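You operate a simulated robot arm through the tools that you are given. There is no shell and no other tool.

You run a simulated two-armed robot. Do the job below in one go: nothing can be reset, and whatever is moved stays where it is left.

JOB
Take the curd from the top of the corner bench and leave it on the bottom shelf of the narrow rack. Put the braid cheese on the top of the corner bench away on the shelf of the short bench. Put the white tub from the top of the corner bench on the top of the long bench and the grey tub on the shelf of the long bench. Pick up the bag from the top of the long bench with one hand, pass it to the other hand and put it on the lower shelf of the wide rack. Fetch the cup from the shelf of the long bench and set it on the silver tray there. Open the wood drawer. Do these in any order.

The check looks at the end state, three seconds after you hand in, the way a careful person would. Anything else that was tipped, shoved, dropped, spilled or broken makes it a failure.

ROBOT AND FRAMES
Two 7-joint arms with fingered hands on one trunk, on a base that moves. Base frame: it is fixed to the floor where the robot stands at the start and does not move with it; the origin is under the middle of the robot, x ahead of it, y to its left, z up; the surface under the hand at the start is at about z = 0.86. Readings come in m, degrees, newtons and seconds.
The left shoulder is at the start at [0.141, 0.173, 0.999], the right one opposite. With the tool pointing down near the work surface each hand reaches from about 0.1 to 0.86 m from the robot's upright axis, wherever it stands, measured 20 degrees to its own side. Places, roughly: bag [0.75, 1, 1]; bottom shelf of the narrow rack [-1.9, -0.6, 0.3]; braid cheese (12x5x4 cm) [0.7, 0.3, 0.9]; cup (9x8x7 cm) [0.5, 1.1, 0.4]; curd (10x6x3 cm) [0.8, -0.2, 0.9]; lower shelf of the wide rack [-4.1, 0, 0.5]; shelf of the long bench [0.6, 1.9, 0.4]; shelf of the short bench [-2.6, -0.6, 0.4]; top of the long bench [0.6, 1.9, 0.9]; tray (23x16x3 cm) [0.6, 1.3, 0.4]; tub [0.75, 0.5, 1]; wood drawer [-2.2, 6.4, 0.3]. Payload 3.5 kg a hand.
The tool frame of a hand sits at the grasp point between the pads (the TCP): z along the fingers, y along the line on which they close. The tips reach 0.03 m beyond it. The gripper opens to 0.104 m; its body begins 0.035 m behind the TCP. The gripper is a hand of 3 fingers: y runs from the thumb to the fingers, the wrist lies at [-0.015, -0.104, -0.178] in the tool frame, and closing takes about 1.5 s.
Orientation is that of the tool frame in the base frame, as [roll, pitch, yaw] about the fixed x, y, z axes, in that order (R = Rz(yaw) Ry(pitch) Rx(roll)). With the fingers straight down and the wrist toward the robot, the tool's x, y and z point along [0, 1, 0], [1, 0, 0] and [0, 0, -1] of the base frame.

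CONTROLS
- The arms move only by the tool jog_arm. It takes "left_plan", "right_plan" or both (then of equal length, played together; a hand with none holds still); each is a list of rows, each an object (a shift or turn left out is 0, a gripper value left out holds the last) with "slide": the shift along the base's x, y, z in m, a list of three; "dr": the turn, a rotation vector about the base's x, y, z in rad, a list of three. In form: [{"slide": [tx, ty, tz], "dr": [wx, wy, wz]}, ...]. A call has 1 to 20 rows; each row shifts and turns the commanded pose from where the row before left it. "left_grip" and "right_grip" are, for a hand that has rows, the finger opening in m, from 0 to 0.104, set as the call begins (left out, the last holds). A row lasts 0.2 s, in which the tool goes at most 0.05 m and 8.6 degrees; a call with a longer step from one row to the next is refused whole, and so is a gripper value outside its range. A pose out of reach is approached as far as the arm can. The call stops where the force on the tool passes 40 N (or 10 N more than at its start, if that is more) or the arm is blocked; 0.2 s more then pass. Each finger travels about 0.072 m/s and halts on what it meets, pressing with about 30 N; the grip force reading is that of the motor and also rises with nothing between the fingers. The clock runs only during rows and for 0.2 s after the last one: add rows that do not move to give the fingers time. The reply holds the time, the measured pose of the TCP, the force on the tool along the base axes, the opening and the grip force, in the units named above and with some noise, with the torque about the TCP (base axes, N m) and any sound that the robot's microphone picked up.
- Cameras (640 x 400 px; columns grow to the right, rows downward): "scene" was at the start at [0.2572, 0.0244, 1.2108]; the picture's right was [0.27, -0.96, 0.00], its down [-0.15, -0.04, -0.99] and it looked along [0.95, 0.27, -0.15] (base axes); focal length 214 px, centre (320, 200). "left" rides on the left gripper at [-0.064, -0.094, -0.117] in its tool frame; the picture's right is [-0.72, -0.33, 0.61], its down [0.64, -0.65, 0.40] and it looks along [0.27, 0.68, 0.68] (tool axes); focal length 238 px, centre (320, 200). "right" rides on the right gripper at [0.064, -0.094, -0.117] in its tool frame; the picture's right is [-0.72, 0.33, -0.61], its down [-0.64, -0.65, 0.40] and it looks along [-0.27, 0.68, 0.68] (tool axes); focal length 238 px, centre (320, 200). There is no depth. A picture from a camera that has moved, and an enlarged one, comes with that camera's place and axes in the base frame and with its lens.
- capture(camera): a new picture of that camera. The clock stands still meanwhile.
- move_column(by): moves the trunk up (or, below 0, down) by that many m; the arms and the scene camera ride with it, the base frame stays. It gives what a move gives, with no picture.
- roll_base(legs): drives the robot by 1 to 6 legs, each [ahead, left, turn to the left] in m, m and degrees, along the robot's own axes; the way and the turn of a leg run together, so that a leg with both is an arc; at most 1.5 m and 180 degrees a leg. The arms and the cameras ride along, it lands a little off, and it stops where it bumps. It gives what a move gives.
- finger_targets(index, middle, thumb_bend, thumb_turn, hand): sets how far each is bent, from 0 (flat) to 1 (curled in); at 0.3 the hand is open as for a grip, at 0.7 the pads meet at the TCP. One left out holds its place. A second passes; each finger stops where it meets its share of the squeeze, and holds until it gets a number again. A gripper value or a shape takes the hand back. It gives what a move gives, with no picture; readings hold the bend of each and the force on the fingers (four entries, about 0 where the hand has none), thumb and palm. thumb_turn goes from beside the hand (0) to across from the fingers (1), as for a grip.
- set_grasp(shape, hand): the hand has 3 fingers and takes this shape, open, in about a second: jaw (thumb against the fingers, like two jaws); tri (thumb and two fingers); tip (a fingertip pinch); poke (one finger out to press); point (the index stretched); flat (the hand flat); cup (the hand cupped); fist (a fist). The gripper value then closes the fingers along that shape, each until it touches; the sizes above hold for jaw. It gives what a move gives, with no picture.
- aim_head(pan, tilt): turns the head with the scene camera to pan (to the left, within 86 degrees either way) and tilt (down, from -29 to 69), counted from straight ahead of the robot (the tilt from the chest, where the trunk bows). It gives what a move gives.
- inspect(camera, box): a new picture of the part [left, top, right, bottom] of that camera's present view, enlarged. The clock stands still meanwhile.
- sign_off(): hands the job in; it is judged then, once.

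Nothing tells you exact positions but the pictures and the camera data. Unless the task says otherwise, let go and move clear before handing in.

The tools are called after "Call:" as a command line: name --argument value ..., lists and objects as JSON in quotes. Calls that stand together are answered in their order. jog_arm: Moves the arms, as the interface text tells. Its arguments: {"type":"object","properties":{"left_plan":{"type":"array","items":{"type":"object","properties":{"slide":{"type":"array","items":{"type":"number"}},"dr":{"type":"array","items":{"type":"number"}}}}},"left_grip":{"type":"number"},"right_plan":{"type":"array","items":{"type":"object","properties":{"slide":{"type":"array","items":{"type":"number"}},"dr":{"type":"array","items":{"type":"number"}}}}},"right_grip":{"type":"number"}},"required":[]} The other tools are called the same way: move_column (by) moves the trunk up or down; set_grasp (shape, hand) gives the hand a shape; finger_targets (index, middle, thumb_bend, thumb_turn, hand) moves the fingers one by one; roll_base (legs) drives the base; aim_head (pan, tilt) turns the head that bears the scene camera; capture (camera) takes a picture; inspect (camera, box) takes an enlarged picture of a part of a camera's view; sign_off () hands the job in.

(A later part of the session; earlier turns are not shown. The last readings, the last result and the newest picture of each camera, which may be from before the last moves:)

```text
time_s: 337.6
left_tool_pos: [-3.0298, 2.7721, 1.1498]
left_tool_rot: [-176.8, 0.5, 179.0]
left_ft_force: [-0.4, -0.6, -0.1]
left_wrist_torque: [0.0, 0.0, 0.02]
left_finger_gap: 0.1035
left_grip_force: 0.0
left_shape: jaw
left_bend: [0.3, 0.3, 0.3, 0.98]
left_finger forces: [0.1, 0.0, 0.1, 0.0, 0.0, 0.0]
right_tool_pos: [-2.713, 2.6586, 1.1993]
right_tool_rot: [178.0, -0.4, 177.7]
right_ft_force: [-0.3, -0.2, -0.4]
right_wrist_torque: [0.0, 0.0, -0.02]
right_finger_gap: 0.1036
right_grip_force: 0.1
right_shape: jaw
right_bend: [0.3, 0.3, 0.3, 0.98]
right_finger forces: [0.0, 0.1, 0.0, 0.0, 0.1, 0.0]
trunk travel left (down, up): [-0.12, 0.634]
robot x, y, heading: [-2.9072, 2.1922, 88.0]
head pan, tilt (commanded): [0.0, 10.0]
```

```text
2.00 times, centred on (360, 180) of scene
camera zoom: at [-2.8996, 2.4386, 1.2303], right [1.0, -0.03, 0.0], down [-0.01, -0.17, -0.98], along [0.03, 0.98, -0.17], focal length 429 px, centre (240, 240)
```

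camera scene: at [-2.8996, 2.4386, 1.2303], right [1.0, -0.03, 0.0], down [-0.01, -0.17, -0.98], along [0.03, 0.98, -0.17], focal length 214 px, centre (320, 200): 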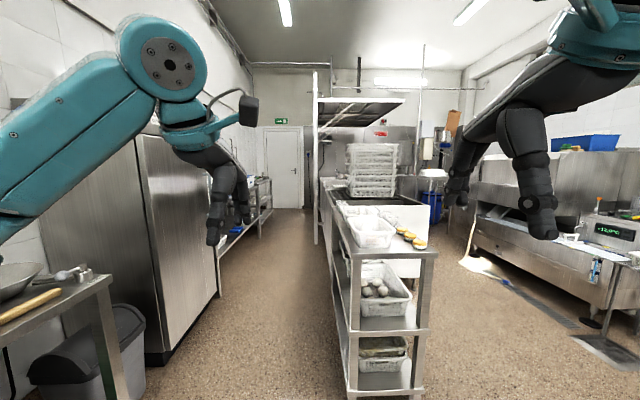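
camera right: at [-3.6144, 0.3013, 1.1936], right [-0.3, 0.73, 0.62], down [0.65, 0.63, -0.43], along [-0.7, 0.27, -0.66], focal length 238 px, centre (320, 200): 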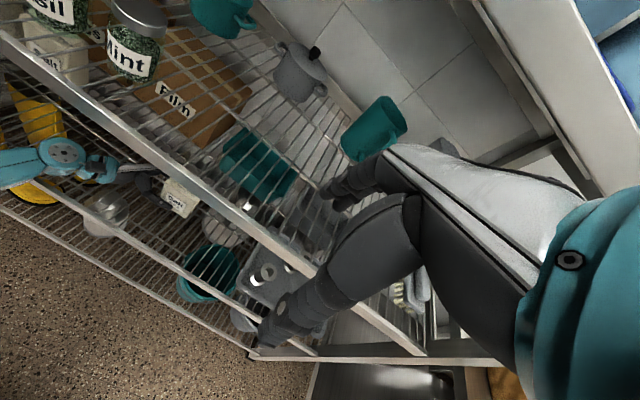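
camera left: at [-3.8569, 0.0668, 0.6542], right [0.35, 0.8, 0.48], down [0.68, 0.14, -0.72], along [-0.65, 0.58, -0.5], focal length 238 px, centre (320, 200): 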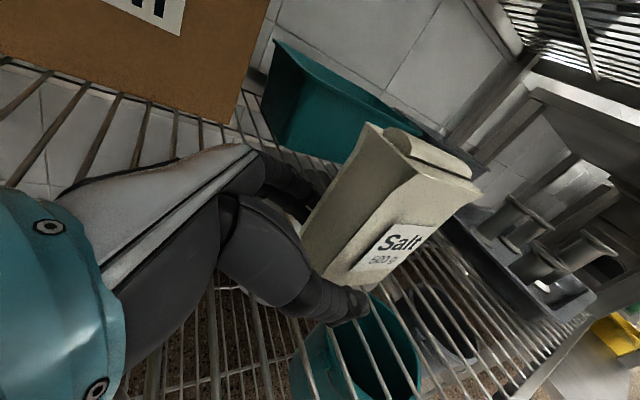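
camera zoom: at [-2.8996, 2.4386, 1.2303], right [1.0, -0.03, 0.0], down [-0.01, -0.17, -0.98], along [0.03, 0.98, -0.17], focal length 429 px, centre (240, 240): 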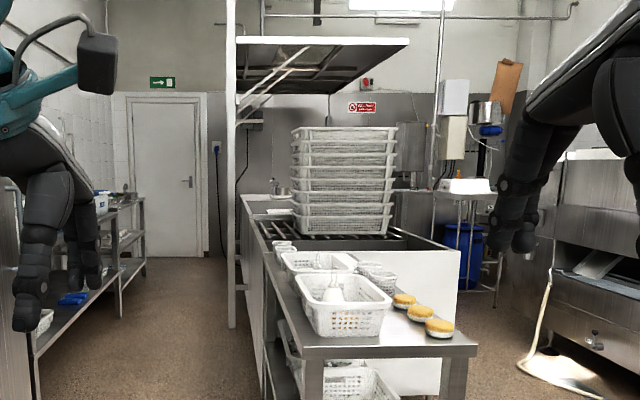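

I'll take the cross aisle between the two islands to reach the right side, where the drawer should face. First I shift and turn to face +x.

Call:
roll_base --legs '[[0.45, 0.15, 0], [0, 0, -88], [0, 0.2, 0]]'

Call:
aim_head --pan 20 --tilt 20

Call:
capture --camera "scene"

Call:
aim_head --pan -30 --tilt 25

Call:
capture --camera "scene"

```text
time_s: 345.3
left_tool_pos: [-2.4782, 2.9994, 1.1482]
left_tool_rot: [-176.7, 0.5, 92.4]
left_ft_force: [-0.5, 0.8, 0.1]
left_wrist_torque: [-0.02, 0.02, -0.01]
left_finger_gap: 0.1036
left_grip_force: 0.1
left_shape: jaw
left_bend: [0.3, 0.3, 0.3, 0.98]
left_finger forces: [0.1, 0.0, 0.1, 0.0, 0.0, 0.0]
right_tool_pos: [-2.5724, 2.6787, 1.2002]
right_tool_rot: [178.1, -0.4, 91.1]
right_ft_force: [0.2, 0.7, -0.5]
right_wrist_torque: [0.0, 0.01, -0.06]
right_finger_gap: 0.1035
right_grip_force: 0.0
right_shape: jaw
right_bend: [0.3, 0.3, 0.3, 0.98]
right_finger forces: [0.0, 0.0, 0.1, 0.0, 0.0, 0.1]
trunk travel left (down, up): [-0.12, 0.634]
robot x, y, heading: [-3.0493, 2.8441, 1.6]
head pan, tilt (commanded): [0.0, 10.0]
```

```text
time_s: 346.1
left_tool_pos: [-2.4786, 2.9998, 1.1478]
left_tool_rot: [-176.8, 0.5, 92.4]
left_ft_force: [-0.1, -0.3, 0.7]
left_wrist_torque: [0.01, 0.04, 0.0]
left_finger_gap: 0.1034
left_grip_force: 0.0
left_shape: jaw
left_bend: [0.3, 0.3, 0.3, 0.98]
left_finger forces: [0.1, 0.0, 0.0, 0.0, 0.1, 0.1]
right_tool_pos: [-2.5715, 2.6769, 1.2001]
right_tool_rot: [178.0, -0.4, 91.0]
right_ft_force: [0.4, -0.1, 0.5]
right_wrist_torque: [0.02, -0.01, 0.01]
right_finger_gap: 0.1033
right_grip_force: 0.1
right_shape: jaw
right_bend: [0.3, 0.3, 0.3, 0.98]
right_finger forces: [0.0, 0.1, 0.0, 0.0, 0.0, 0.0]
trunk travel left (down, up): [-0.12, 0.634]
robot x, y, heading: [-3.0545, 2.8442, 1.6]
head pan, tilt (commanded): [20.0, 20.0]
```

```text
taken
camera scene: at [-2.8073, 2.8805, 1.2141], right [0.37, -0.93, 0.0], down [-0.32, -0.13, -0.94], along [0.87, 0.35, -0.34], focal length 214 px, centre (320, 200)
```

scene: 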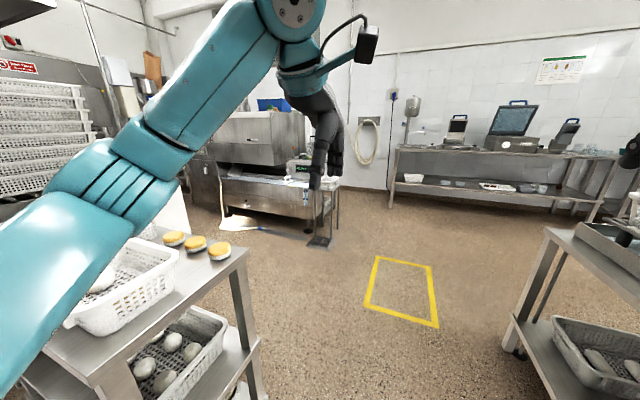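

```text
time_s: 347.3
left_tool_pos: [-2.4785, 2.9999, 1.1489]
left_tool_rot: [-176.7, 0.4, 92.3]
left_ft_force: [0.1, 1.1, 0.4]
left_wrist_torque: [0.01, 0.0, -0.02]
left_finger_gap: 0.1037
left_grip_force: 0.0
left_shape: jaw
left_bend: [0.3, 0.3, 0.3, 0.98]
left_finger forces: [0.0, 0.1, 0.0, 0.1, 0.1, 0.1]
right_tool_pos: [-2.5721, 2.6768, 1.1997]
right_tool_rot: [178.2, -0.4, 91.2]
right_ft_force: [0.6, 0.0, -0.9]
right_wrist_torque: [0.0, -0.03, 0.0]
right_finger_gap: 0.1038
right_grip_force: 0.1
right_shape: jaw
right_bend: [0.3, 0.3, 0.3, 0.98]
right_finger forces: [0.0, 0.0, 0.1, 0.0, 0.0, 0.0]
trunk travel left (down, up): [-0.12, 0.634]
robot x, y, heading: [-3.0496, 2.8413, 1.5]
head pan, tilt (commanded): [-30.0, 25.0]
```

```text
taken
camera scene: at [-2.8126, 2.8025, 1.206], right [-0.47, -0.88, 0.0], down [-0.37, 0.2, -0.91], along [0.8, -0.43, -0.42], focal length 214 px, centre (320, 200)
```

scene: 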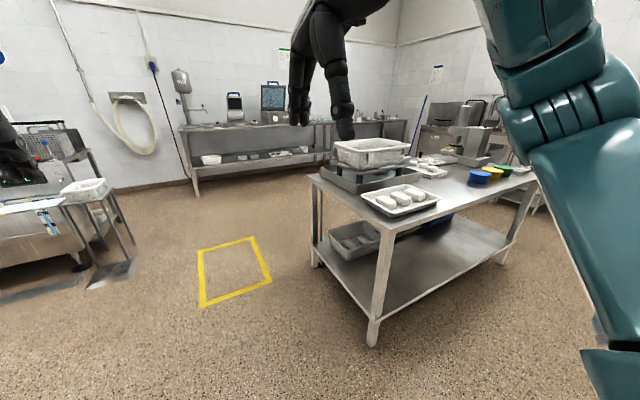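

The cross aisle is 0.86 m wide with baskets on both sides, so I'll raise the trunk to carry the arms well above them, then drive through the middle.

Call:
move_column --by 0.35

Call:
aim_head --pan 0 --tilt 35

Call:
capture --camera "scene"

```text
time_s: 350.7
left_tool_pos: [-2.4772, 2.9987, 1.4985]
left_tool_rot: [-176.8, 0.6, 92.4]
left_ft_force: [-0.5, 0.5, 0.1]
left_wrist_torque: [0.01, 0.02, 0.01]
left_finger_gap: 0.1037
left_grip_force: 0.1
left_shape: jaw
left_bend: [0.3, 0.3, 0.3, 0.98]
left_finger forces: [0.0, 0.0, 0.0, 0.1, 0.0, 0.0]
right_tool_pos: [-2.5709, 2.6766, 1.5492]
right_tool_rot: [178.2, -0.4, 91.0]
right_ft_force: [0.2, -0.9, -0.4]
right_wrist_torque: [0.02, -0.01, 0.01]
right_finger_gap: 0.1038
right_grip_force: 0.1
right_shape: jaw
right_bend: [0.3, 0.3, 0.3, 0.98]
right_finger forces: [0.1, 0.0, 0.0, 0.1, 0.0, 0.0]
trunk travel left (down, up): [-0.47, 0.284]
robot x, y, heading: [-3.0501, 2.8412, 1.6]
head pan, tilt (commanded): [-30.0, 25.0]
```

```text
time_s: 351.6
left_tool_pos: [-2.4784, 3.0007, 1.4974]
left_tool_rot: [-176.8, 0.4, 92.4]
left_ft_force: [-0.4, 1.3, -0.3]
left_wrist_torque: [0.03, 0.03, -0.02]
left_finger_gap: 0.1036
left_grip_force: 0.0
left_shape: jaw
left_bend: [0.3, 0.3, 0.3, 0.98]
left_finger forces: [0.1, 0.0, 0.0, 0.1, 0.0, 0.1]
right_tool_pos: [-2.5722, 2.6768, 1.5496]
right_tool_rot: [178.1, -0.4, 91.2]
right_ft_force: [-0.3, -0.5, 0.7]
right_wrist_torque: [-0.02, 0.0, 0.0]
right_finger_gap: 0.1035
right_grip_force: 0.0
right_shape: jaw
right_bend: [0.3, 0.3, 0.3, 0.98]
right_finger forces: [0.0, 0.1, 0.1, 0.0, 0.0, 0.0]
trunk travel left (down, up): [-0.47, 0.284]
robot x, y, heading: [-3.0508, 2.8466, 1.9]
head pan, tilt (commanded): [0.0, 35.0]
```

```text
taken
camera scene: at [-2.9367, 2.8447, 1.5483], right [0.03, -1.0, 0.0], down [-0.57, -0.02, -0.82], along [0.82, 0.02, -0.57], focal length 214 px, centre (320, 200)
```

scene: 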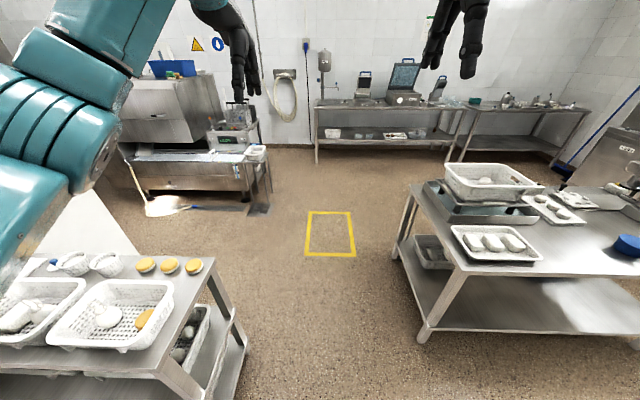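

The path is clear. I'll drive ahead through the gap.

Call:
roll_base --legs '[[0.9, -0.06, -1.8], [0.85, 0, 0]]'

Call:
aim_head --pan 70 --tilt 20

Call:
capture --camera "scene"

```text
time_s: 360.4
left_tool_pos: [-0.7375, 2.8996, 1.4978]
left_tool_rot: [-176.8, 0.5, 89.3]
left_ft_force: [0.0, -0.8, 0.1]
left_wrist_torque: [0.0, -0.01, -0.02]
left_finger_gap: 0.1036
left_grip_force: 0.1
left_shape: jaw
left_bend: [0.3, 0.3, 0.3, 0.98]
left_finger forces: [0.0, 0.0, 0.0, 0.0, 0.0, 0.1]
right_tool_pos: [-0.8504, 2.582, 1.5507]
right_tool_rot: [178.1, -0.5, 88.0]
right_ft_force: [1.1, 0.5, 0.1]
right_wrist_torque: [-0.02, 0.04, 0.03]
right_finger_gap: 0.1037
right_grip_force: 0.1
right_shape: jaw
right_bend: [0.3, 0.3, 0.3, 0.98]
right_finger forces: [0.1, 0.1, 0.1, 0.0, 0.0, 0.0]
trunk travel left (down, up): [-0.47, 0.284]
robot x, y, heading: [-1.3149, 2.7719, -1.5]
head pan, tilt (commanded): [0.0, 35.0]
```

```text
time_s: 361.8
left_tool_pos: [-0.7381, 2.9004, 1.498]
left_tool_rot: [-176.9, 0.4, 89.2]
left_ft_force: [0.0, 0.1, -0.3]
left_wrist_torque: [-0.03, -0.03, -0.02]
left_finger_gap: 0.1036
left_grip_force: 0.1
left_shape: jaw
left_bend: [0.3, 0.3, 0.3, 0.98]
left_finger forces: [0.0, 0.0, 0.0, 0.0, 0.0, 0.1]
right_tool_pos: [-0.8495, 2.5819, 1.5494]
right_tool_rot: [178.0, -0.5, 88.0]
right_ft_force: [0.2, -1.0, -0.3]
right_wrist_torque: [-0.02, 0.01, 0.0]
right_finger_gap: 0.1036
right_grip_force: 0.2
right_shape: jaw
right_bend: [0.3, 0.3, 0.3, 0.98]
right_finger forces: [0.0, 0.1, 0.1, 0.0, 0.0, 0.0]
trunk travel left (down, up): [-0.47, 0.284]
robot x, y, heading: [-1.3204, 2.7753, -1.1]
head pan, tilt (commanded): [70.0, 20.0]
```

```text
taken
camera scene: at [-1.2583, 2.8586, 1.5721], right [0.93, -0.37, 0.0], down [-0.12, -0.32, -0.94], along [0.34, 0.87, -0.34], focal length 214 px, centre (320, 200)
```

scene: 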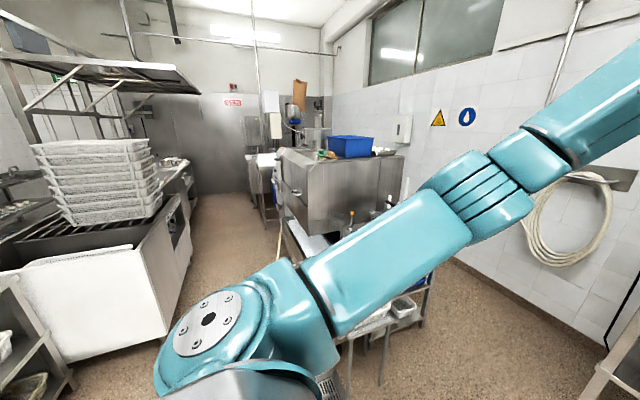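

I'll turn left to face the far end and look down this aisle.

Call:
roll_base --legs '[[0, 0, 91]]'

Call:
aim_head --pan 15 --tilt 20

Call:
capture --camera "scene"

Call:
inspect --camera "scene" --box '[130, 100, 370, 280]'

```text
time_s: 366.1
left_tool_pos: [-1.4532, 3.3508, 1.4985]
left_tool_rot: [-176.8, 0.4, -179.6]
left_ft_force: [-0.1, 0.5, -0.1]
left_wrist_torque: [0.02, -0.03, -0.03]
left_finger_gap: 0.1037
left_grip_force: 0.1
left_shape: jaw
left_bend: [0.3, 0.3, 0.3, 0.98]
left_finger forces: [0.0, 0.0, 0.0, 0.0, 0.1, 0.1]
right_tool_pos: [-1.1359, 3.2441, 1.5485]
right_tool_rot: [178.2, -0.4, 179.0]
right_ft_force: [-0.3, -0.2, 0.7]
right_wrist_torque: [-0.01, 0.0, -0.01]
right_finger_gap: 0.1039
right_grip_force: 0.0
right_shape: jaw
right_bend: [0.3, 0.3, 0.3, 0.98]
right_finger forces: [0.1, 0.0, 0.0, 0.0, 0.1, 0.1]
trunk travel left (down, up): [-0.47, 0.284]
robot x, y, heading: [-1.3203, 2.7719, 89.5]
head pan, tilt (commanded): [70.0, 20.0]
```

```text
time_s: 367.4
left_tool_pos: [-1.4545, 3.3501, 1.499]
left_tool_rot: [-176.8, 0.6, -179.7]
left_ft_force: [-0.6, -0.5, -0.2]
left_wrist_torque: [-0.02, -0.01, 0.04]
left_finger_gap: 0.1037
left_grip_force: 0.0
left_shape: jaw
left_bend: [0.3, 0.3, 0.3, 0.98]
left_finger forces: [0.1, 0.0, 0.0, 0.1, 0.0, 0.0]
right_tool_pos: [-1.1341, 3.2448, 1.55]
right_tool_rot: [178.1, -0.3, 179.1]
right_ft_force: [-0.2, 0.4, -1.2]
right_wrist_torque: [0.01, -0.02, 0.01]
right_finger_gap: 0.1038
right_grip_force: 0.1
right_shape: jaw
right_bend: [0.3, 0.3, 0.3, 0.98]
right_finger forces: [0.1, 0.1, 0.0, 0.0, 0.1, 0.0]
trunk travel left (down, up): [-0.47, 0.284]
robot x, y, heading: [-1.316, 2.7752, 89.8]
head pan, tilt (commanded): [15.0, 20.0]
```

```text
taken
camera scene: at [-1.3406, 2.8873, 1.5721], right [0.97, 0.25, 0.0], down [0.09, -0.33, -0.94], along [-0.24, 0.91, -0.34], focal length 214 px, centre (320, 200)
```

scene: 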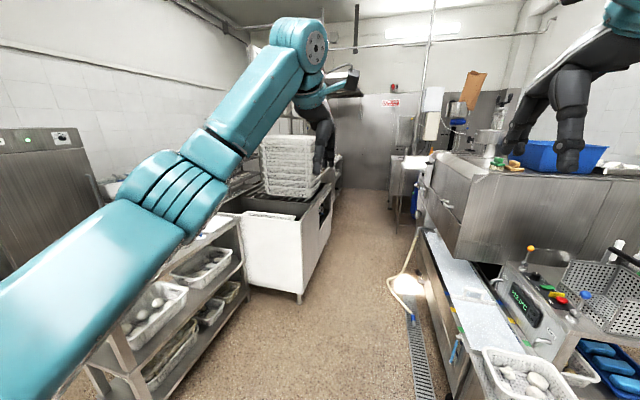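

```text
2.22 times, centred on (250, 190) of scene
camera zoom: at [-1.3406, 2.8873, 1.5721], right [0.97, 0.25, 0.0], down [0.09, -0.33, -0.94], along [-0.24, 0.91, -0.34], focal length 477 px, centre (476, 222)
```

zoom: 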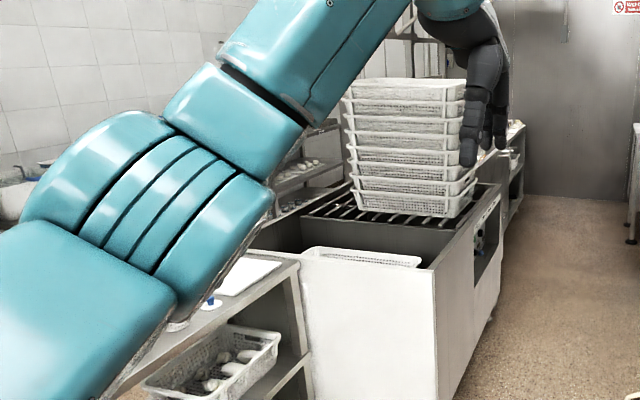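

There's a hose with a puddle on the floor at x≥-1.12 on the right and a tray stack at the left, so I'll keep to x≈-1.4. I'll lower the trunk again and stretch both hands forward so the elbows come in.

Call:
move_column --by -0.35

Call:
jog_arm --left_plan '[{"slide": [-0.01, 0.03, 0]}, {"slide": [-0.01, 0.03, 0]}, {"slide": [0, 0.03, 0]}, {"slide": [0, 0.03, 0]}]' --right_plan '[{"slide": [0, 0.04, -0.01]}, {"slide": [0, 0.04, -0.01]}, {"slide": [0, 0.04, -0.01]}, {"slide": [0, 0.04, -0.01]}]'

Call:
aim_head --pan 10 --tilt 20

Call:
capture --camera "scene"

```text
time_s: 370.8
left_tool_pos: [-1.4553, 3.3492, 1.1491]
left_tool_rot: [-176.9, 0.6, -179.6]
left_ft_force: [0.0, -0.5, -0.7]
left_wrist_torque: [-0.02, 0.0, 0.01]
left_finger_gap: 0.1037
left_grip_force: 0.1
left_shape: jaw
left_bend: [0.3, 0.3, 0.3, 0.98]
left_finger forces: [0.0, 0.1, 0.0, 0.0, 0.1, 0.0]
right_tool_pos: [-1.1356, 3.2459, 1.1983]
right_tool_rot: [178.1, -0.4, 179.1]
right_ft_force: [-0.5, 0.1, 0.2]
right_wrist_torque: [0.0, 0.04, 0.0]
right_finger_gap: 0.1038
right_grip_force: 0.0
right_shape: jaw
right_bend: [0.3, 0.3, 0.3, 0.98]
right_finger forces: [0.0, 0.0, 0.1, 0.0, 0.1, 0.1]
trunk travel left (down, up): [-0.12, 0.634]
robot x, y, heading: [-1.3174, 2.7728, 89.6]
head pan, tilt (commanded): [15.0, 20.0]
```

```text
time_s: 371.8
left_tool_pos: [-1.4769, 3.4712, 1.1464]
left_tool_rot: [-176.8, 0.4, -179.6]
left_ft_force: [0.2, 0.2, 0.5]
left_wrist_torque: [0.0, 0.0, -0.01]
left_finger_gap: 0.1037
left_grip_force: 0.0
left_shape: jaw
left_bend: [0.3, 0.3, 0.3, 0.98]
left_finger forces: [0.0, 0.0, 0.0, 0.0, 0.0, 0.1]
right_tool_pos: [-1.1359, 3.4064, 1.1599]
right_tool_rot: [178.1, -0.4, 179.1]
right_ft_force: [0.0, 0.6, -0.1]
right_wrist_torque: [-0.02, 0.01, 0.02]
right_finger_gap: 0.1037
right_grip_force: 0.0
right_shape: jaw
right_bend: [0.3, 0.3, 0.3, 0.98]
right_finger forces: [0.0, 0.0, 0.1, 0.1, 0.0, 0.0]
trunk travel left (down, up): [-0.12, 0.634]
robot x, y, heading: [-1.3137, 2.7718, 89.5]
head pan, tilt (commanded): [15.0, 20.0]
```

```text
time_s: 372.4
left_tool_pos: [-1.4761, 3.4718, 1.1471]
left_tool_rot: [-176.8, 0.4, -179.7]
left_ft_force: [-0.6, -0.6, 0.3]
left_wrist_torque: [-0.04, 0.02, 0.01]
left_finger_gap: 0.1036
left_grip_force: 0.0
left_shape: jaw
left_bend: [0.3, 0.3, 0.3, 0.98]
left_finger forces: [0.0, 0.1, 0.1, 0.1, 0.0, 0.0]
right_tool_pos: [-1.1363, 3.4049, 1.1609]
right_tool_rot: [178.1, -0.4, 179.1]
right_ft_force: [0.5, -1.0, -0.6]
right_wrist_torque: [0.03, 0.03, 0.03]
right_finger_gap: 0.1036
right_grip_force: 0.0
right_shape: jaw
right_bend: [0.3, 0.3, 0.3, 0.98]
right_finger forces: [0.0, 0.1, 0.0, 0.0, 0.1, 0.0]
trunk travel left (down, up): [-0.12, 0.634]
robot x, y, heading: [-1.3207, 2.7705, 89.7]
head pan, tilt (commanded): [10.0, 20.0]
```

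```text
taken
camera scene: at [-1.332, 3.02, 1.214], right [0.99, 0.17, 0.0], down [0.06, -0.34, -0.94], along [-0.16, 0.93, -0.34], focal length 214 px, centre (320, 200)
```

scene: 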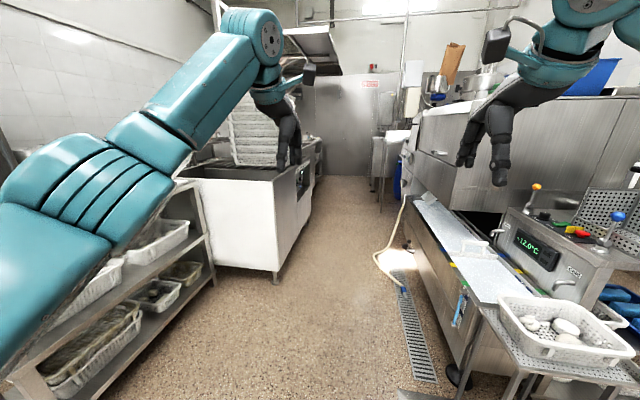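

The aisle is clear at x≈-1.4. Driving ahead.

Call:
roll_base --legs '[[1.3, 0.07, 0.3], [0.9, 0, 0]]'

Call:
aim_head --pan 25 --tilt 25

Call:
capture --camera "scene"

```text
time_s: 383.2
left_tool_pos: [-1.5029, 5.6582, 1.1475]
left_tool_rot: [-176.8, 0.4, 179.4]
left_ft_force: [-0.2, 0.0, 0.2]
left_wrist_torque: [0.01, 0.03, -0.01]
left_finger_gap: 0.1038
left_grip_force: 0.1
left_shape: jaw
left_bend: [0.3, 0.3, 0.3, 0.98]
left_finger forces: [0.0, 0.1, 0.0, 0.1, 0.0, 0.1]
right_tool_pos: [-1.1643, 5.588, 1.1598]
right_tool_rot: [178.1, -0.4, 178.2]
right_ft_force: [0.5, -0.9, 0.3]
right_wrist_torque: [0.04, 0.01, -0.01]
right_finger_gap: 0.1036
right_grip_force: 0.1
right_shape: jaw
right_bend: [0.3, 0.3, 0.3, 0.98]
right_finger forces: [0.0, 0.0, 0.0, 0.0, 0.1, 0.0]
trunk travel left (down, up): [-0.12, 0.634]
robot x, y, heading: [-1.3548, 4.9562, 88.7]
head pan, tilt (commanded): [10.0, 20.0]
```

```text
time_s: 384.0
left_tool_pos: [-1.5034, 5.6584, 1.1469]
left_tool_rot: [-176.7, 0.5, 179.5]
left_ft_force: [0.0, 0.0, -0.3]
left_wrist_torque: [0.02, 0.02, 0.0]
left_finger_gap: 0.1037
left_grip_force: 0.1
left_shape: jaw
left_bend: [0.3, 0.3, 0.3, 0.98]
left_finger forces: [0.1, 0.0, 0.1, 0.1, 0.0, 0.1]
right_tool_pos: [-1.1642, 5.5869, 1.1614]
right_tool_rot: [178.0, -0.4, 178.2]
right_ft_force: [-0.1, -0.6, 0.8]
right_wrist_torque: [-0.02, -0.03, 0.01]
right_finger_gap: 0.1037
right_grip_force: 0.1
right_shape: jaw
right_bend: [0.3, 0.3, 0.3, 0.98]
right_finger forces: [0.0, 0.1, 0.0, 0.0, 0.1, 0.0]
trunk travel left (down, up): [-0.12, 0.634]
robot x, y, heading: [-1.3555, 4.958, 88.7]
head pan, tilt (commanded): [25.0, 25.0]
```

```text
taken
camera scene: at [-1.389, 5.1973, 1.206], right [0.92, 0.4, 0.0], down [0.17, -0.39, -0.91], along [-0.36, 0.83, -0.42], focal length 214 px, centre (320, 200)
```

scene: 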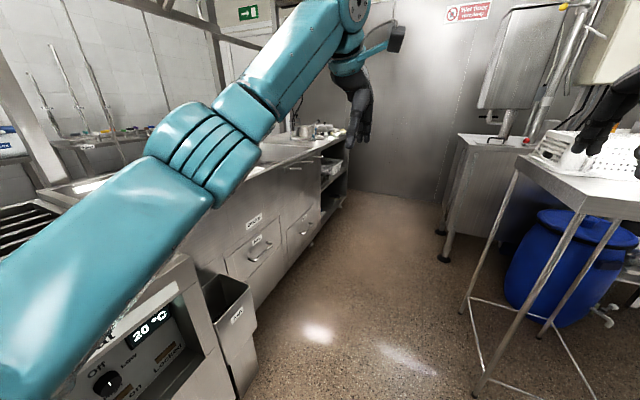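

I see a counter with drawers ahead on the left. I'll zoom in on the labels.

Call:
inspect --camera "scene" --box '[190, 130, 370, 330]'

```text
2.00 times, centred on (280, 230) of scene
camera zoom: at [-1.389, 5.1973, 1.206], right [0.92, 0.4, 0.0], down [0.17, -0.39, -0.91], along [-0.36, 0.83, -0.42], focal length 429 px, centre (400, 140)
```

zoom: 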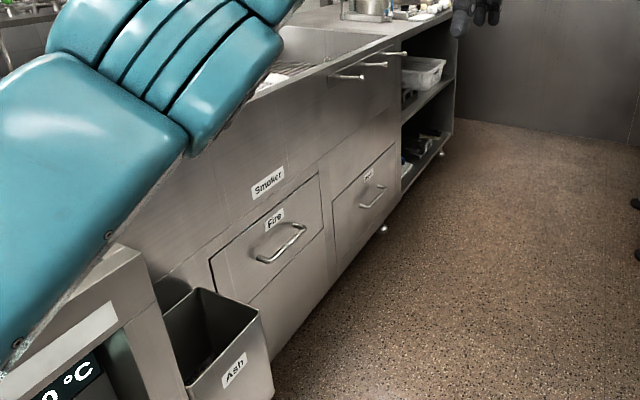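

The smoker has a "Fire" drawer and, next to it, one with a label that should read "Wood". I'll move up alongside and face it.

Call:
roll_base --legs '[[0.9, -0.1, 1.3]]'

Call:
aim_head --pan 70 --tilt 40

Call:
capture --camera "scene"

```text
time_s: 388.7
left_tool_pos: [-1.4165, 6.5155, 1.1675]
left_tool_rot: [-178.5, 0.8, -179.4]
left_ft_force: [-0.2, 0.7, -0.3]
left_wrist_torque: [0.03, 0.0, 0.0]
left_finger_gap: 0.1036
left_grip_force: 0.0
left_shape: jaw
left_bend: [0.3, 0.3, 0.3, 0.98]
left_finger forces: [0.0, 0.0, 0.1, 0.1, 0.0, 0.1]
right_tool_pos: [-1.0752, 6.4471, 1.1909]
right_tool_rot: [175.3, -0.1, 179.4]
right_ft_force: [0.0, -0.1, -0.3]
right_wrist_torque: [0.06, 0.01, 0.0]
right_finger_gap: 0.1038
right_grip_force: 0.0
right_shape: jaw
right_bend: [0.3, 0.3, 0.3, 0.98]
right_finger forces: [0.0, 0.1, 0.0, 0.1, 0.1, 0.1]
trunk travel left (down, up): [-0.12, 0.634]
robot x, y, heading: [-1.2509, 5.8489, 90.1]
head pan, tilt (commanded): [25.0, 25.0]
```

```text
time_s: 389.9
left_tool_pos: [-1.4161, 6.518, 1.1647]
left_tool_rot: [-178.2, 0.8, -179.6]
left_ft_force: [-0.6, -0.3, -0.9]
left_wrist_torque: [0.02, 0.02, 0.0]
left_finger_gap: 0.104
left_grip_force: 0.0
left_shape: jaw
left_bend: [0.3, 0.3, 0.3, 0.98]
left_finger forces: [0.1, 0.0, 0.1, 0.1, 0.1, 0.0]
right_tool_pos: [-1.0742, 6.4484, 1.1954]
right_tool_rot: [174.6, -0.2, 179.3]
right_ft_force: [-1.0, 0.2, -0.7]
right_wrist_torque: [-0.01, 0.0, -0.01]
right_finger_gap: 0.1037
right_grip_force: 0.0
right_shape: jaw
right_bend: [0.3, 0.3, 0.3, 0.98]
right_finger forces: [0.1, 0.0, 0.0, 0.0, 0.0, 0.0]
trunk travel left (down, up): [-0.12, 0.634]
robot x, y, heading: [-1.2428, 5.8494, 89.9]
head pan, tilt (commanded): [70.0, 40.0]
```

```text
taken
camera scene: at [-1.334, 6.0057, 1.187], right [0.34, 0.94, 0.02], down [0.61, -0.2, -0.77], along [-0.72, 0.28, -0.64], focal length 214 px, centre (320, 200)
```

scene: 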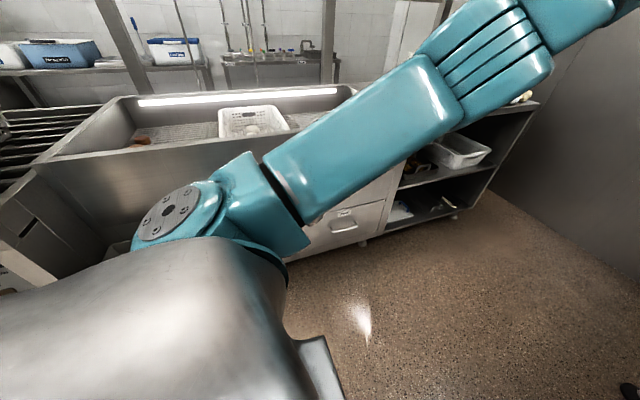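

The hand readings show the robot is tilted a couple of degrees, as if a wheel is on something. I'll look down on the right side.

Call:
aim_head --pan -50 --tilt 60

Call:
capture --camera "scene"

Call:
aim_head --pan -80 --tilt 40

Call:
capture --camera "scene"

Call:
capture --camera "right"

```text
time_s: 391.9
left_tool_pos: [-1.4178, 6.5198, 1.163]
left_tool_rot: [-178.3, 0.9, -179.5]
left_ft_force: [-0.4, 1.4, -0.2]
left_wrist_torque: [0.01, 0.0, 0.03]
left_finger_gap: 0.1035
left_grip_force: 0.1
left_shape: jaw
left_bend: [0.3, 0.3, 0.3, 0.98]
left_finger forces: [0.0, 0.0, 0.0, 0.1, 0.0, 0.1]
right_tool_pos: [-1.0766, 6.4486, 1.1973]
right_tool_rot: [174.5, -0.1, 179.3]
right_ft_force: [-0.5, -0.1, -0.1]
right_wrist_torque: [-0.01, 0.0, 0.04]
right_finger_gap: 0.1036
right_grip_force: 0.0
right_shape: jaw
right_bend: [0.3, 0.3, 0.3, 0.98]
right_finger forces: [0.1, 0.0, 0.0, 0.0, 0.0, 0.0]
trunk travel left (down, up): [-0.12, 0.634]
robot x, y, heading: [-1.249, 5.845, 89.7]
head pan, tilt (commanded): [-50.0, 60.0]
```

```text
taken
camera scene: at [-1.2044, 6.0209, 1.1611], right [0.64, -0.77, -0.01], down [-0.66, -0.54, -0.52], along [0.39, 0.34, -0.86], focal length 214 px, centre (320, 200)
```

scene: 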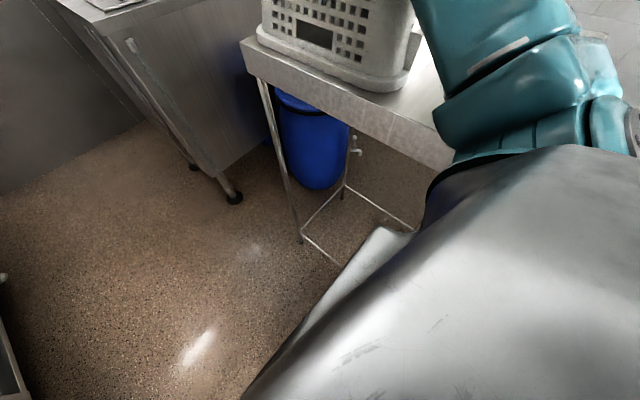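

```text
time_s: 392.8
left_tool_pos: [-1.4191, 6.5198, 1.1625]
left_tool_rot: [-178.1, 0.9, -179.4]
left_ft_force: [-0.1, 0.6, -0.5]
left_wrist_torque: [0.03, -0.01, 0.0]
left_finger_gap: 0.1037
left_grip_force: 0.0
left_shape: jaw
left_bend: [0.3, 0.3, 0.3, 0.98]
left_finger forces: [0.0, 0.1, 0.0, 0.0, 0.1, 0.0]
right_tool_pos: [-1.0763, 6.4498, 1.1959]
right_tool_rot: [174.5, -0.1, 179.4]
right_ft_force: [0.4, 0.0, -0.7]
right_wrist_torque: [0.01, 0.01, -0.01]
right_finger_gap: 0.1038
right_grip_force: 0.0
right_shape: jaw
right_bend: [0.3, 0.3, 0.3, 0.98]
right_finger forces: [0.1, 0.0, 0.0, 0.1, 0.0, 0.1]
trunk travel left (down, up): [-0.12, 0.634]
robot x, y, heading: [-1.25, 5.8469, 90.0]
head pan, tilt (commanded): [-80.0, 40.0]
```

```text
taken
camera scene: at [-1.1728, 5.9924, 1.1874], right [0.17, -0.98, -0.02], down [-0.63, -0.09, -0.77], along [0.76, 0.15, -0.63], focal length 214 px, centre (320, 200)
```

scene: 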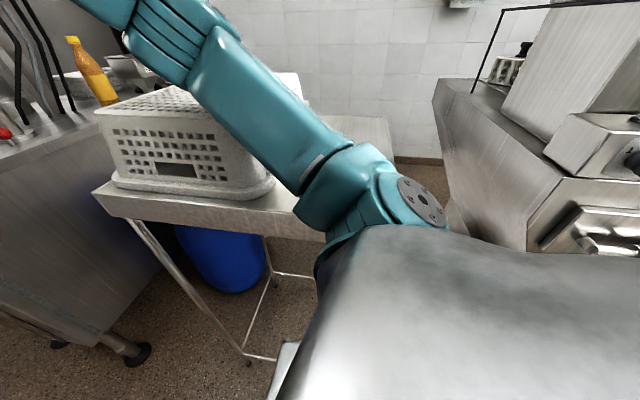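

```text
taken
camera right: at [-1.1423, 6.3454, 1.3038], right [0.72, 0.26, 0.64], down [0.63, -0.62, -0.47], along [0.28, 0.74, -0.61], focal length 238 px, centre (320, 200)
```

right: 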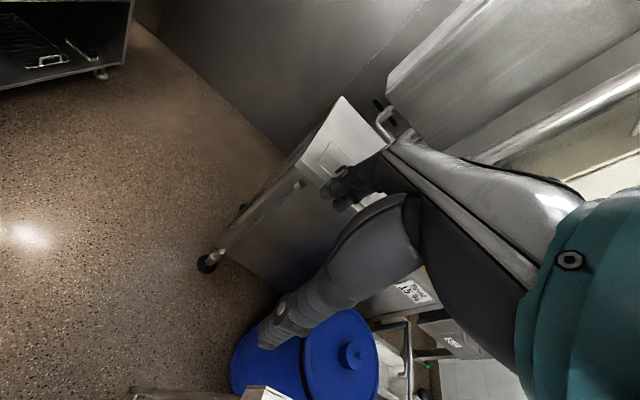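

My base seems to touch the low rail of the stand at the right. I'll move left off it right away.

Call:
roll_base --legs '[[0, 0.13, 0]]'

Call:
capture --camera "scene"

Call:
aim_head --pan -50 --tilt 60

Call:
capture --camera "scene"

```text
time_s: 394.1
left_tool_pos: [-1.543, 6.5444, 1.147]
left_tool_rot: [-176.8, 0.4, -179.4]
left_ft_force: [0.0, 0.5, 0.9]
left_wrist_torque: [-0.01, -0.05, -0.02]
left_finger_gap: 0.1037
left_grip_force: 0.1
left_shape: jaw
left_bend: [0.3, 0.3, 0.3, 0.98]
left_finger forces: [0.0, 0.0, 0.0, 0.0, 0.1, 0.0]
right_tool_pos: [-1.2002, 6.4754, 1.171]
right_tool_rot: [177.0, -0.3, 179.4]
right_ft_force: [-0.4, -0.1, -0.7]
right_wrist_torque: [-0.01, -0.04, 0.02]
right_finger_gap: 0.1035
right_grip_force: 0.0
right_shape: jaw
right_bend: [0.3, 0.3, 0.3, 0.98]
right_finger forces: [0.1, 0.0, 0.0, 0.0, 0.0, 0.0]
trunk travel left (down, up): [-0.12, 0.634]
robot x, y, heading: [-1.3763, 5.8477, 90.2]
head pan, tilt (commanded): [-80.0, 40.0]
```

```text
taken
camera scene: at [-1.2958, 6.0163, 1.1827], right [0.17, -0.98, 0.0], down [-0.63, -0.11, -0.77], along [0.76, 0.13, -0.64], focal length 214 px, centre (320, 200)
```

scene: 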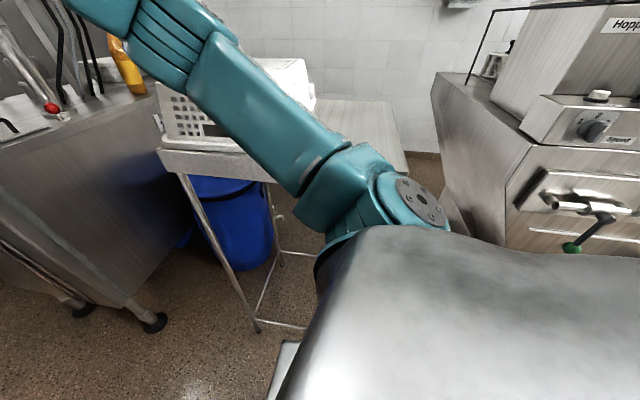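

```text
time_s: 395.0
left_tool_pos: [-1.5414, 6.545, 1.1469]
left_tool_rot: [-176.8, 0.6, -179.4]
left_ft_force: [0.4, 0.3, -0.1]
left_wrist_torque: [0.0, -0.01, 0.0]
left_finger_gap: 0.1035
left_grip_force: 0.1
left_shape: jaw
left_bend: [0.3, 0.3, 0.3, 0.98]
left_finger forces: [0.1, 0.0, 0.0, 0.1, 0.0, 0.0]
right_tool_pos: [-1.1993, 6.4768, 1.1699]
right_tool_rot: [177.0, -0.4, 179.2]
right_ft_force: [-0.9, -0.8, -0.7]
right_wrist_torque: [0.01, 0.01, -0.04]
right_finger_gap: 0.104
right_grip_force: 0.1
right_shape: jaw
right_bend: [0.3, 0.3, 0.3, 0.98]
right_finger forces: [0.0, 0.1, 0.1, 0.0, 0.1, 0.1]
trunk travel left (down, up): [-0.12, 0.634]
robot x, y, heading: [-1.3784, 5.8488, 89.9]
head pan, tilt (commanded): [-50.0, 60.0]
```

```text
taken
camera scene: at [-1.327, 6.0451, 1.1559], right [0.64, -0.77, 0.0], down [-0.66, -0.56, -0.5], along [0.38, 0.32, -0.87], focal length 214 px, centre (320, 200)
```

scene: 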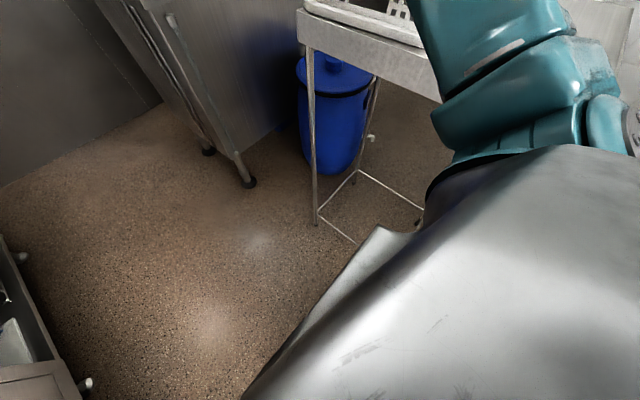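

Level again, and the stand with its basket looks fine. I'll pull the hands back and turn left to face the smoker counter.

Call:
jog_arm --left_plan '[{"slide": [0, -0.045, 0.01]}, {"slide": [0, -0.045, 0.01]}, {"slide": [0, -0.045, 0.01]}, {"slide": [0, -0.045, 0.01]}]' --right_plan '[{"slide": [0, -0.045, 0]}, {"slide": [0, -0.045, 0]}, {"slide": [0, -0.045, 0]}, {"slide": [0, -0.045, 0]}]'

Call:
roll_base --legs '[[0, 0, 90]]'

Call:
aim_head --pan -20 --tilt 40

Call:
capture --camera "scene"

```text
time_s: 396.0
left_tool_pos: [-1.5422, 6.3622, 1.1915]
left_tool_rot: [-177.0, 0.5, -179.3]
left_ft_force: [-1.3, 0.2, 0.0]
left_wrist_torque: [0.01, -0.03, 0.01]
left_finger_gap: 0.1039
left_grip_force: 0.0
left_shape: jaw
left_bend: [0.3, 0.3, 0.3, 0.98]
left_finger forces: [0.0, 0.1, 0.0, 0.1, 0.0, 0.1]
right_tool_pos: [-1.2, 6.294, 1.1724]
right_tool_rot: [176.9, -0.4, 179.2]
right_ft_force: [-0.6, -0.4, 0.4]
right_wrist_torque: [0.03, -0.03, 0.02]
right_finger_gap: 0.104
right_grip_force: 0.0
right_shape: jaw
right_bend: [0.3, 0.3, 0.3, 0.98]
right_finger forces: [0.0, 0.1, 0.0, 0.0, 0.2, 0.0]
trunk travel left (down, up): [-0.12, 0.634]
robot x, y, heading: [-1.3773, 5.8518, 90.0]
head pan, tilt (commanded): [-50.0, 60.0]
```

```text
time_s: 400.3
left_tool_pos: [-1.894, 5.6767, 1.1908]
left_tool_rot: [-176.9, 0.5, -88.5]
left_ft_force: [0.2, -0.9, 0.0]
left_wrist_torque: [0.0, -0.01, -0.01]
left_finger_gap: 0.1038
left_grip_force: 0.0
left_shape: jaw
left_bend: [0.3, 0.3, 0.3, 0.98]
left_finger forces: [0.1, 0.1, 0.0, 0.0, 0.0, 0.0]
right_tool_pos: [-1.8308, 6.0187, 1.1718]
right_tool_rot: [177.0, -0.5, -89.9]
right_ft_force: [-0.3, 0.0, 0.1]
right_wrist_torque: [0.02, 0.0, 0.01]
right_finger_gap: 0.1036
right_grip_force: 0.1
right_shape: jaw
right_bend: [0.3, 0.3, 0.3, 0.98]
right_finger forces: [0.0, 0.0, 0.0, 0.0, 0.0, 0.0]
trunk travel left (down, up): [-0.12, 0.634]
robot x, y, heading: [-1.3793, 5.8507, -179.1]
head pan, tilt (commanded): [-50.0, 60.0]
```

```text
time_s: 401.2
left_tool_pos: [-1.8943, 5.6767, 1.1902]
left_tool_rot: [-176.8, 0.5, -88.6]
left_ft_force: [0.4, 0.3, -0.7]
left_wrist_torque: [0.02, -0.03, -0.02]
left_finger_gap: 0.1037
left_grip_force: 0.1
left_shape: jaw
left_bend: [0.3, 0.3, 0.3, 0.98]
left_finger forces: [0.0, 0.0, 0.0, 0.0, 0.0, 0.0]
right_tool_pos: [-1.8302, 6.0199, 1.1705]
right_tool_rot: [176.9, -0.3, -89.9]
right_ft_force: [-0.3, -0.7, -0.3]
right_wrist_torque: [0.03, 0.03, 0.03]
right_finger_gap: 0.1038
right_grip_force: 0.1
right_shape: jaw
right_bend: [0.3, 0.3, 0.3, 0.98]
right_finger forces: [0.1, 0.0, 0.0, 0.1, 0.0, 0.0]
trunk travel left (down, up): [-0.12, 0.634]
robot x, y, heading: [-1.3786, 5.8489, -179.2]
head pan, tilt (commanded): [-20.0, 40.0]
```

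```text
taken
camera scene: at [-1.6143, 5.8727, 1.1826], right [0.33, 0.94, 0.0], down [0.61, -0.21, -0.77], along [-0.72, 0.25, -0.64], focal length 214 px, centre (320, 200)
```

scene: 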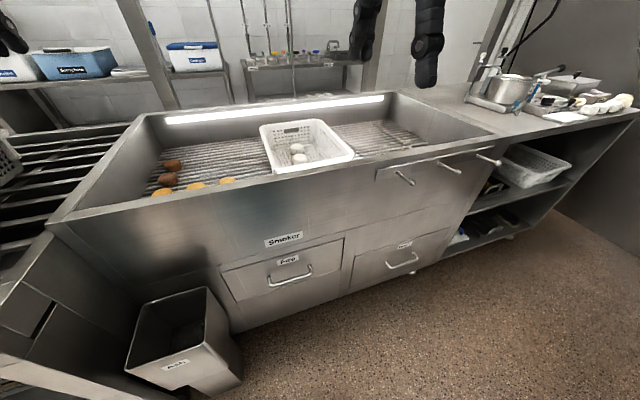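

Call:
inspect --camera "scene" --box '[220, 210, 480, 320]'

```text
2.46 times, centred on (350, 265) of scene
camera zoom: at [-1.6143, 5.8727, 1.1826], right [0.33, 0.94, 0.0], down [0.61, -0.21, -0.77], along [-0.72, 0.25, -0.64], focal length 528 px, centre (246, 40)
```

zoom: 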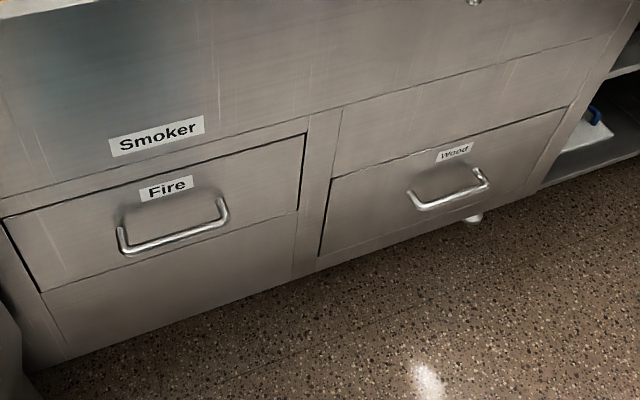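

The drawer labelled "Wood" has a bar handle at about (-2.02, 6.40, 0.355), about 15 cm long. I'll shift right in front of it and lower the trunk.

Call:
roll_base --legs '[[0.04, -0.4, -0.8]]'

Call:
move_column --by -0.12

Call:
aim_head --pan -5 --tilt 50

Call:
capture --camera "scene"

Call:
capture --camera "right"

```text
time_s: 403.8
left_tool_pos: [-1.9403, 6.0891, 1.1897]
left_tool_rot: [-176.9, 0.4, -89.4]
left_ft_force: [-0.4, 0.3, -0.4]
left_wrist_torque: [0.0, 0.02, 0.01]
left_finger_gap: 0.1038
left_grip_force: 0.1
left_shape: jaw
left_bend: [0.3, 0.3, 0.3, 0.98]
left_finger forces: [0.0, 0.0, 0.0, 0.0, 0.1, 0.0]
right_tool_pos: [-1.871, 6.4292, 1.1709]
right_tool_rot: [177.1, -0.5, -90.7]
right_ft_force: [0.0, 0.8, 0.7]
right_wrist_torque: [0.03, -0.01, 0.03]
right_finger_gap: 0.1035
right_grip_force: 0.0
right_shape: jaw
right_bend: [0.3, 0.3, 0.3, 0.98]
right_finger forces: [0.1, 0.0, 0.0, 0.0, 0.0, 0.1]
trunk travel left (down, up): [-0.12, 0.634]
robot x, y, heading: [-1.4175, 6.2474, 179.9]
head pan, tilt (commanded): [-20.0, 40.0]
```

```text
time_s: 405.3
left_tool_pos: [-1.9376, 6.0876, 1.0699]
left_tool_rot: [-176.9, 0.5, -89.3]
left_ft_force: [0.0, -0.5, -0.2]
left_wrist_torque: [0.02, 0.04, 0.01]
left_finger_gap: 0.1039
left_grip_force: 0.1
left_shape: jaw
left_bend: [0.3, 0.3, 0.3, 0.98]
left_finger forces: [0.0, 0.0, 0.1, 0.0, 0.1, 0.0]
right_tool_pos: [-1.8699, 6.4284, 1.0515]
right_tool_rot: [177.0, -0.4, -90.6]
right_ft_force: [0.1, -0.3, 0.4]
right_wrist_torque: [-0.02, 0.01, -0.04]
right_finger_gap: 0.1038
right_grip_force: 0.1
right_shape: jaw
right_bend: [0.3, 0.3, 0.3, 0.98]
right_finger forces: [0.0, 0.1, 0.0, 0.1, 0.0, 0.1]
trunk travel left (down, up): [0.0, 0.754]
robot x, y, heading: [-1.421, 6.2531, 179.9]
head pan, tilt (commanded): [-20.0, 40.0]
```

```text
time_s: 406.0
left_tool_pos: [-1.9396, 6.0878, 1.0719]
left_tool_rot: [-176.8, 0.4, -89.4]
left_ft_force: [0.3, 0.3, -0.1]
left_wrist_torque: [-0.01, 0.02, 0.0]
left_finger_gap: 0.1038
left_grip_force: 0.1
left_shape: jaw
left_bend: [0.3, 0.3, 0.3, 0.98]
left_finger forces: [0.0, 0.0, 0.1, 0.1, 0.0, 0.1]
right_tool_pos: [-1.8714, 6.4295, 1.0519]
right_tool_rot: [177.0, -0.4, -90.6]
right_ft_force: [0.3, 0.7, -1.1]
right_wrist_torque: [0.0, 0.01, -0.02]
right_finger_gap: 0.1037
right_grip_force: 0.1
right_shape: jaw
right_bend: [0.3, 0.3, 0.3, 0.98]
right_finger forces: [0.0, 0.0, 0.1, 0.0, 0.0, 0.0]
trunk travel left (down, up): [0.0, 0.754]
robot x, y, heading: [-1.4192, 6.2489, 179.9]
head pan, tilt (commanded): [-5.0, 50.0]
```

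```text
taken
camera scene: at [-1.7265, 6.2568, 1.0399], right [0.09, 1.0, 0.0], down [0.76, -0.07, -0.64], along [-0.64, 0.06, -0.77], focal length 214 px, centre (320, 200)
```

scene: 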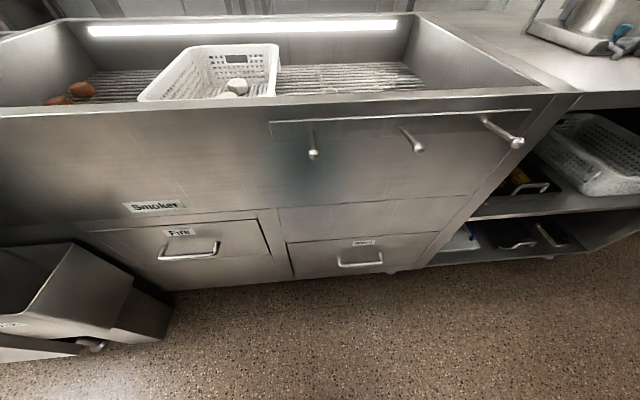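

```text
taken
camera right: at [-1.7712, 6.3651, 1.1632], right [-0.29, 0.73, 0.62], down [0.64, 0.63, -0.44], along [-0.72, 0.27, -0.64], focal length 238 px, centre (320, 200)
```

right: 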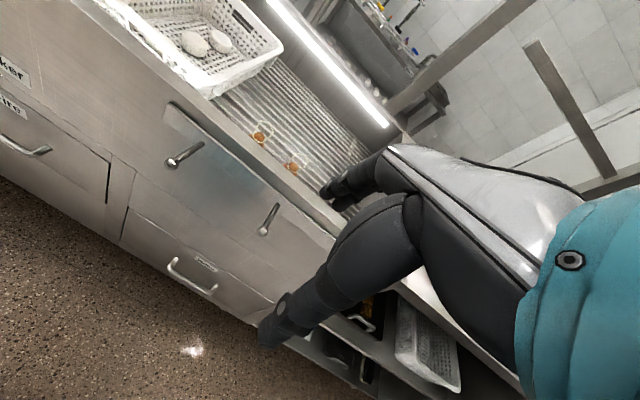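

Knobs stick out above at z≈0.84 (to x≈-1.98), so I'll lower the right hand in front of them with some distance, watching the reach.

Call:
jog_arm --right_plan '[{"slide": [0.03, -0.01, -0.03]}, {"slide": [0, -0.01, -0.045]}, {"slide": [0, 0, -0.045]}, {"slide": [0, 0, -0.045]}, {"slide": [0, 0, -0.045]}, {"slide": [0, 0, -0.045]}, {"slide": [0, 0, -0.045]}]' --right_grip 0.104

Call:
capture --camera "scene"

Call:
capture --camera "right"

```text
time_s: 406.8
left_tool_pos: [-1.939, 6.0866, 1.0686]
left_tool_rot: [-176.8, 0.5, -89.3]
left_ft_force: [-0.2, 0.2, -0.1]
left_wrist_torque: [0.01, 0.01, -0.02]
left_finger_gap: 0.104
left_grip_force: 0.1
left_shape: jaw
left_bend: [0.3, 0.3, 0.3, 0.98]
left_finger forces: [0.0, 0.0, 0.1, 0.1, 0.1, 0.1]
right_tool_pos: [-1.8457, 6.4083, 0.9603]
right_tool_rot: [176.9, -2.2, -91.8]
right_ft_force: [-8.0, 4.3, 6.8]
right_wrist_torque: [-1.12, -1.74, 0.12]
right_finger_gap: 0.1038
right_grip_force: 0.0
right_shape: jaw
right_bend: [0.3, 0.3, 0.3, 0.98]
right_finger forces: [0.0, 0.1, 0.0, 0.0, 0.0, 0.0]
trunk travel left (down, up): [0.0, 0.754]
robot x, y, heading: [-1.4202, 6.2475, 180.1]
head pan, tilt (commanded): [-5.0, 50.0]
stopped in row 3 (right hand): the force on the tool passed its limit at 65 N (the readings are from after the stop); the commanded pose is now the measured one
```

```text
taken
camera scene: at [-1.7256, 6.257, 1.0391], right [0.09, 1.0, 0.0], down [0.77, -0.07, -0.63], along [-0.63, 0.06, -0.77], focal length 214 px, centre (320, 200)
```

scene: 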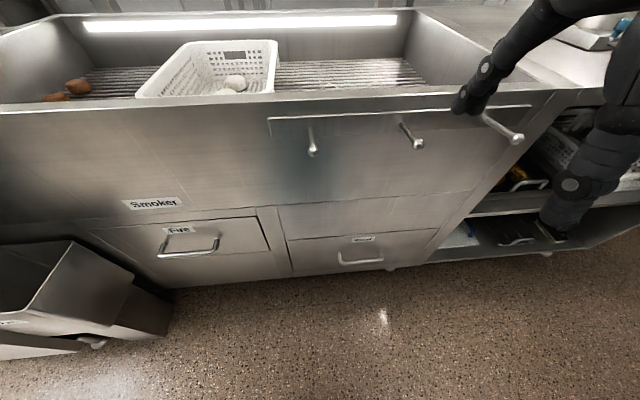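

```text
taken
camera right: at [-1.7459, 6.3457, 1.0742], right [-0.27, 0.75, 0.6], down [0.65, 0.6, -0.46], along [-0.71, 0.27, -0.65], focal length 238 px, centre (320, 200)
```

right: 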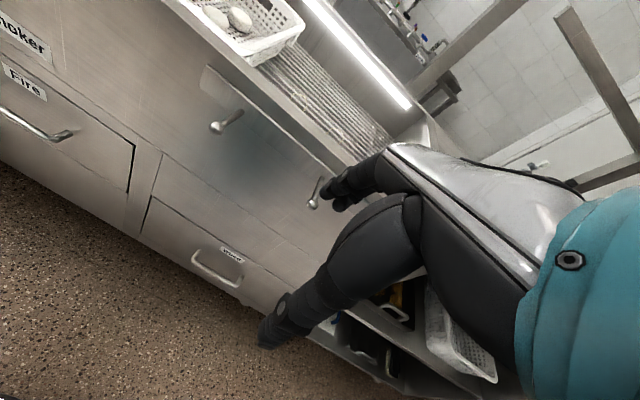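

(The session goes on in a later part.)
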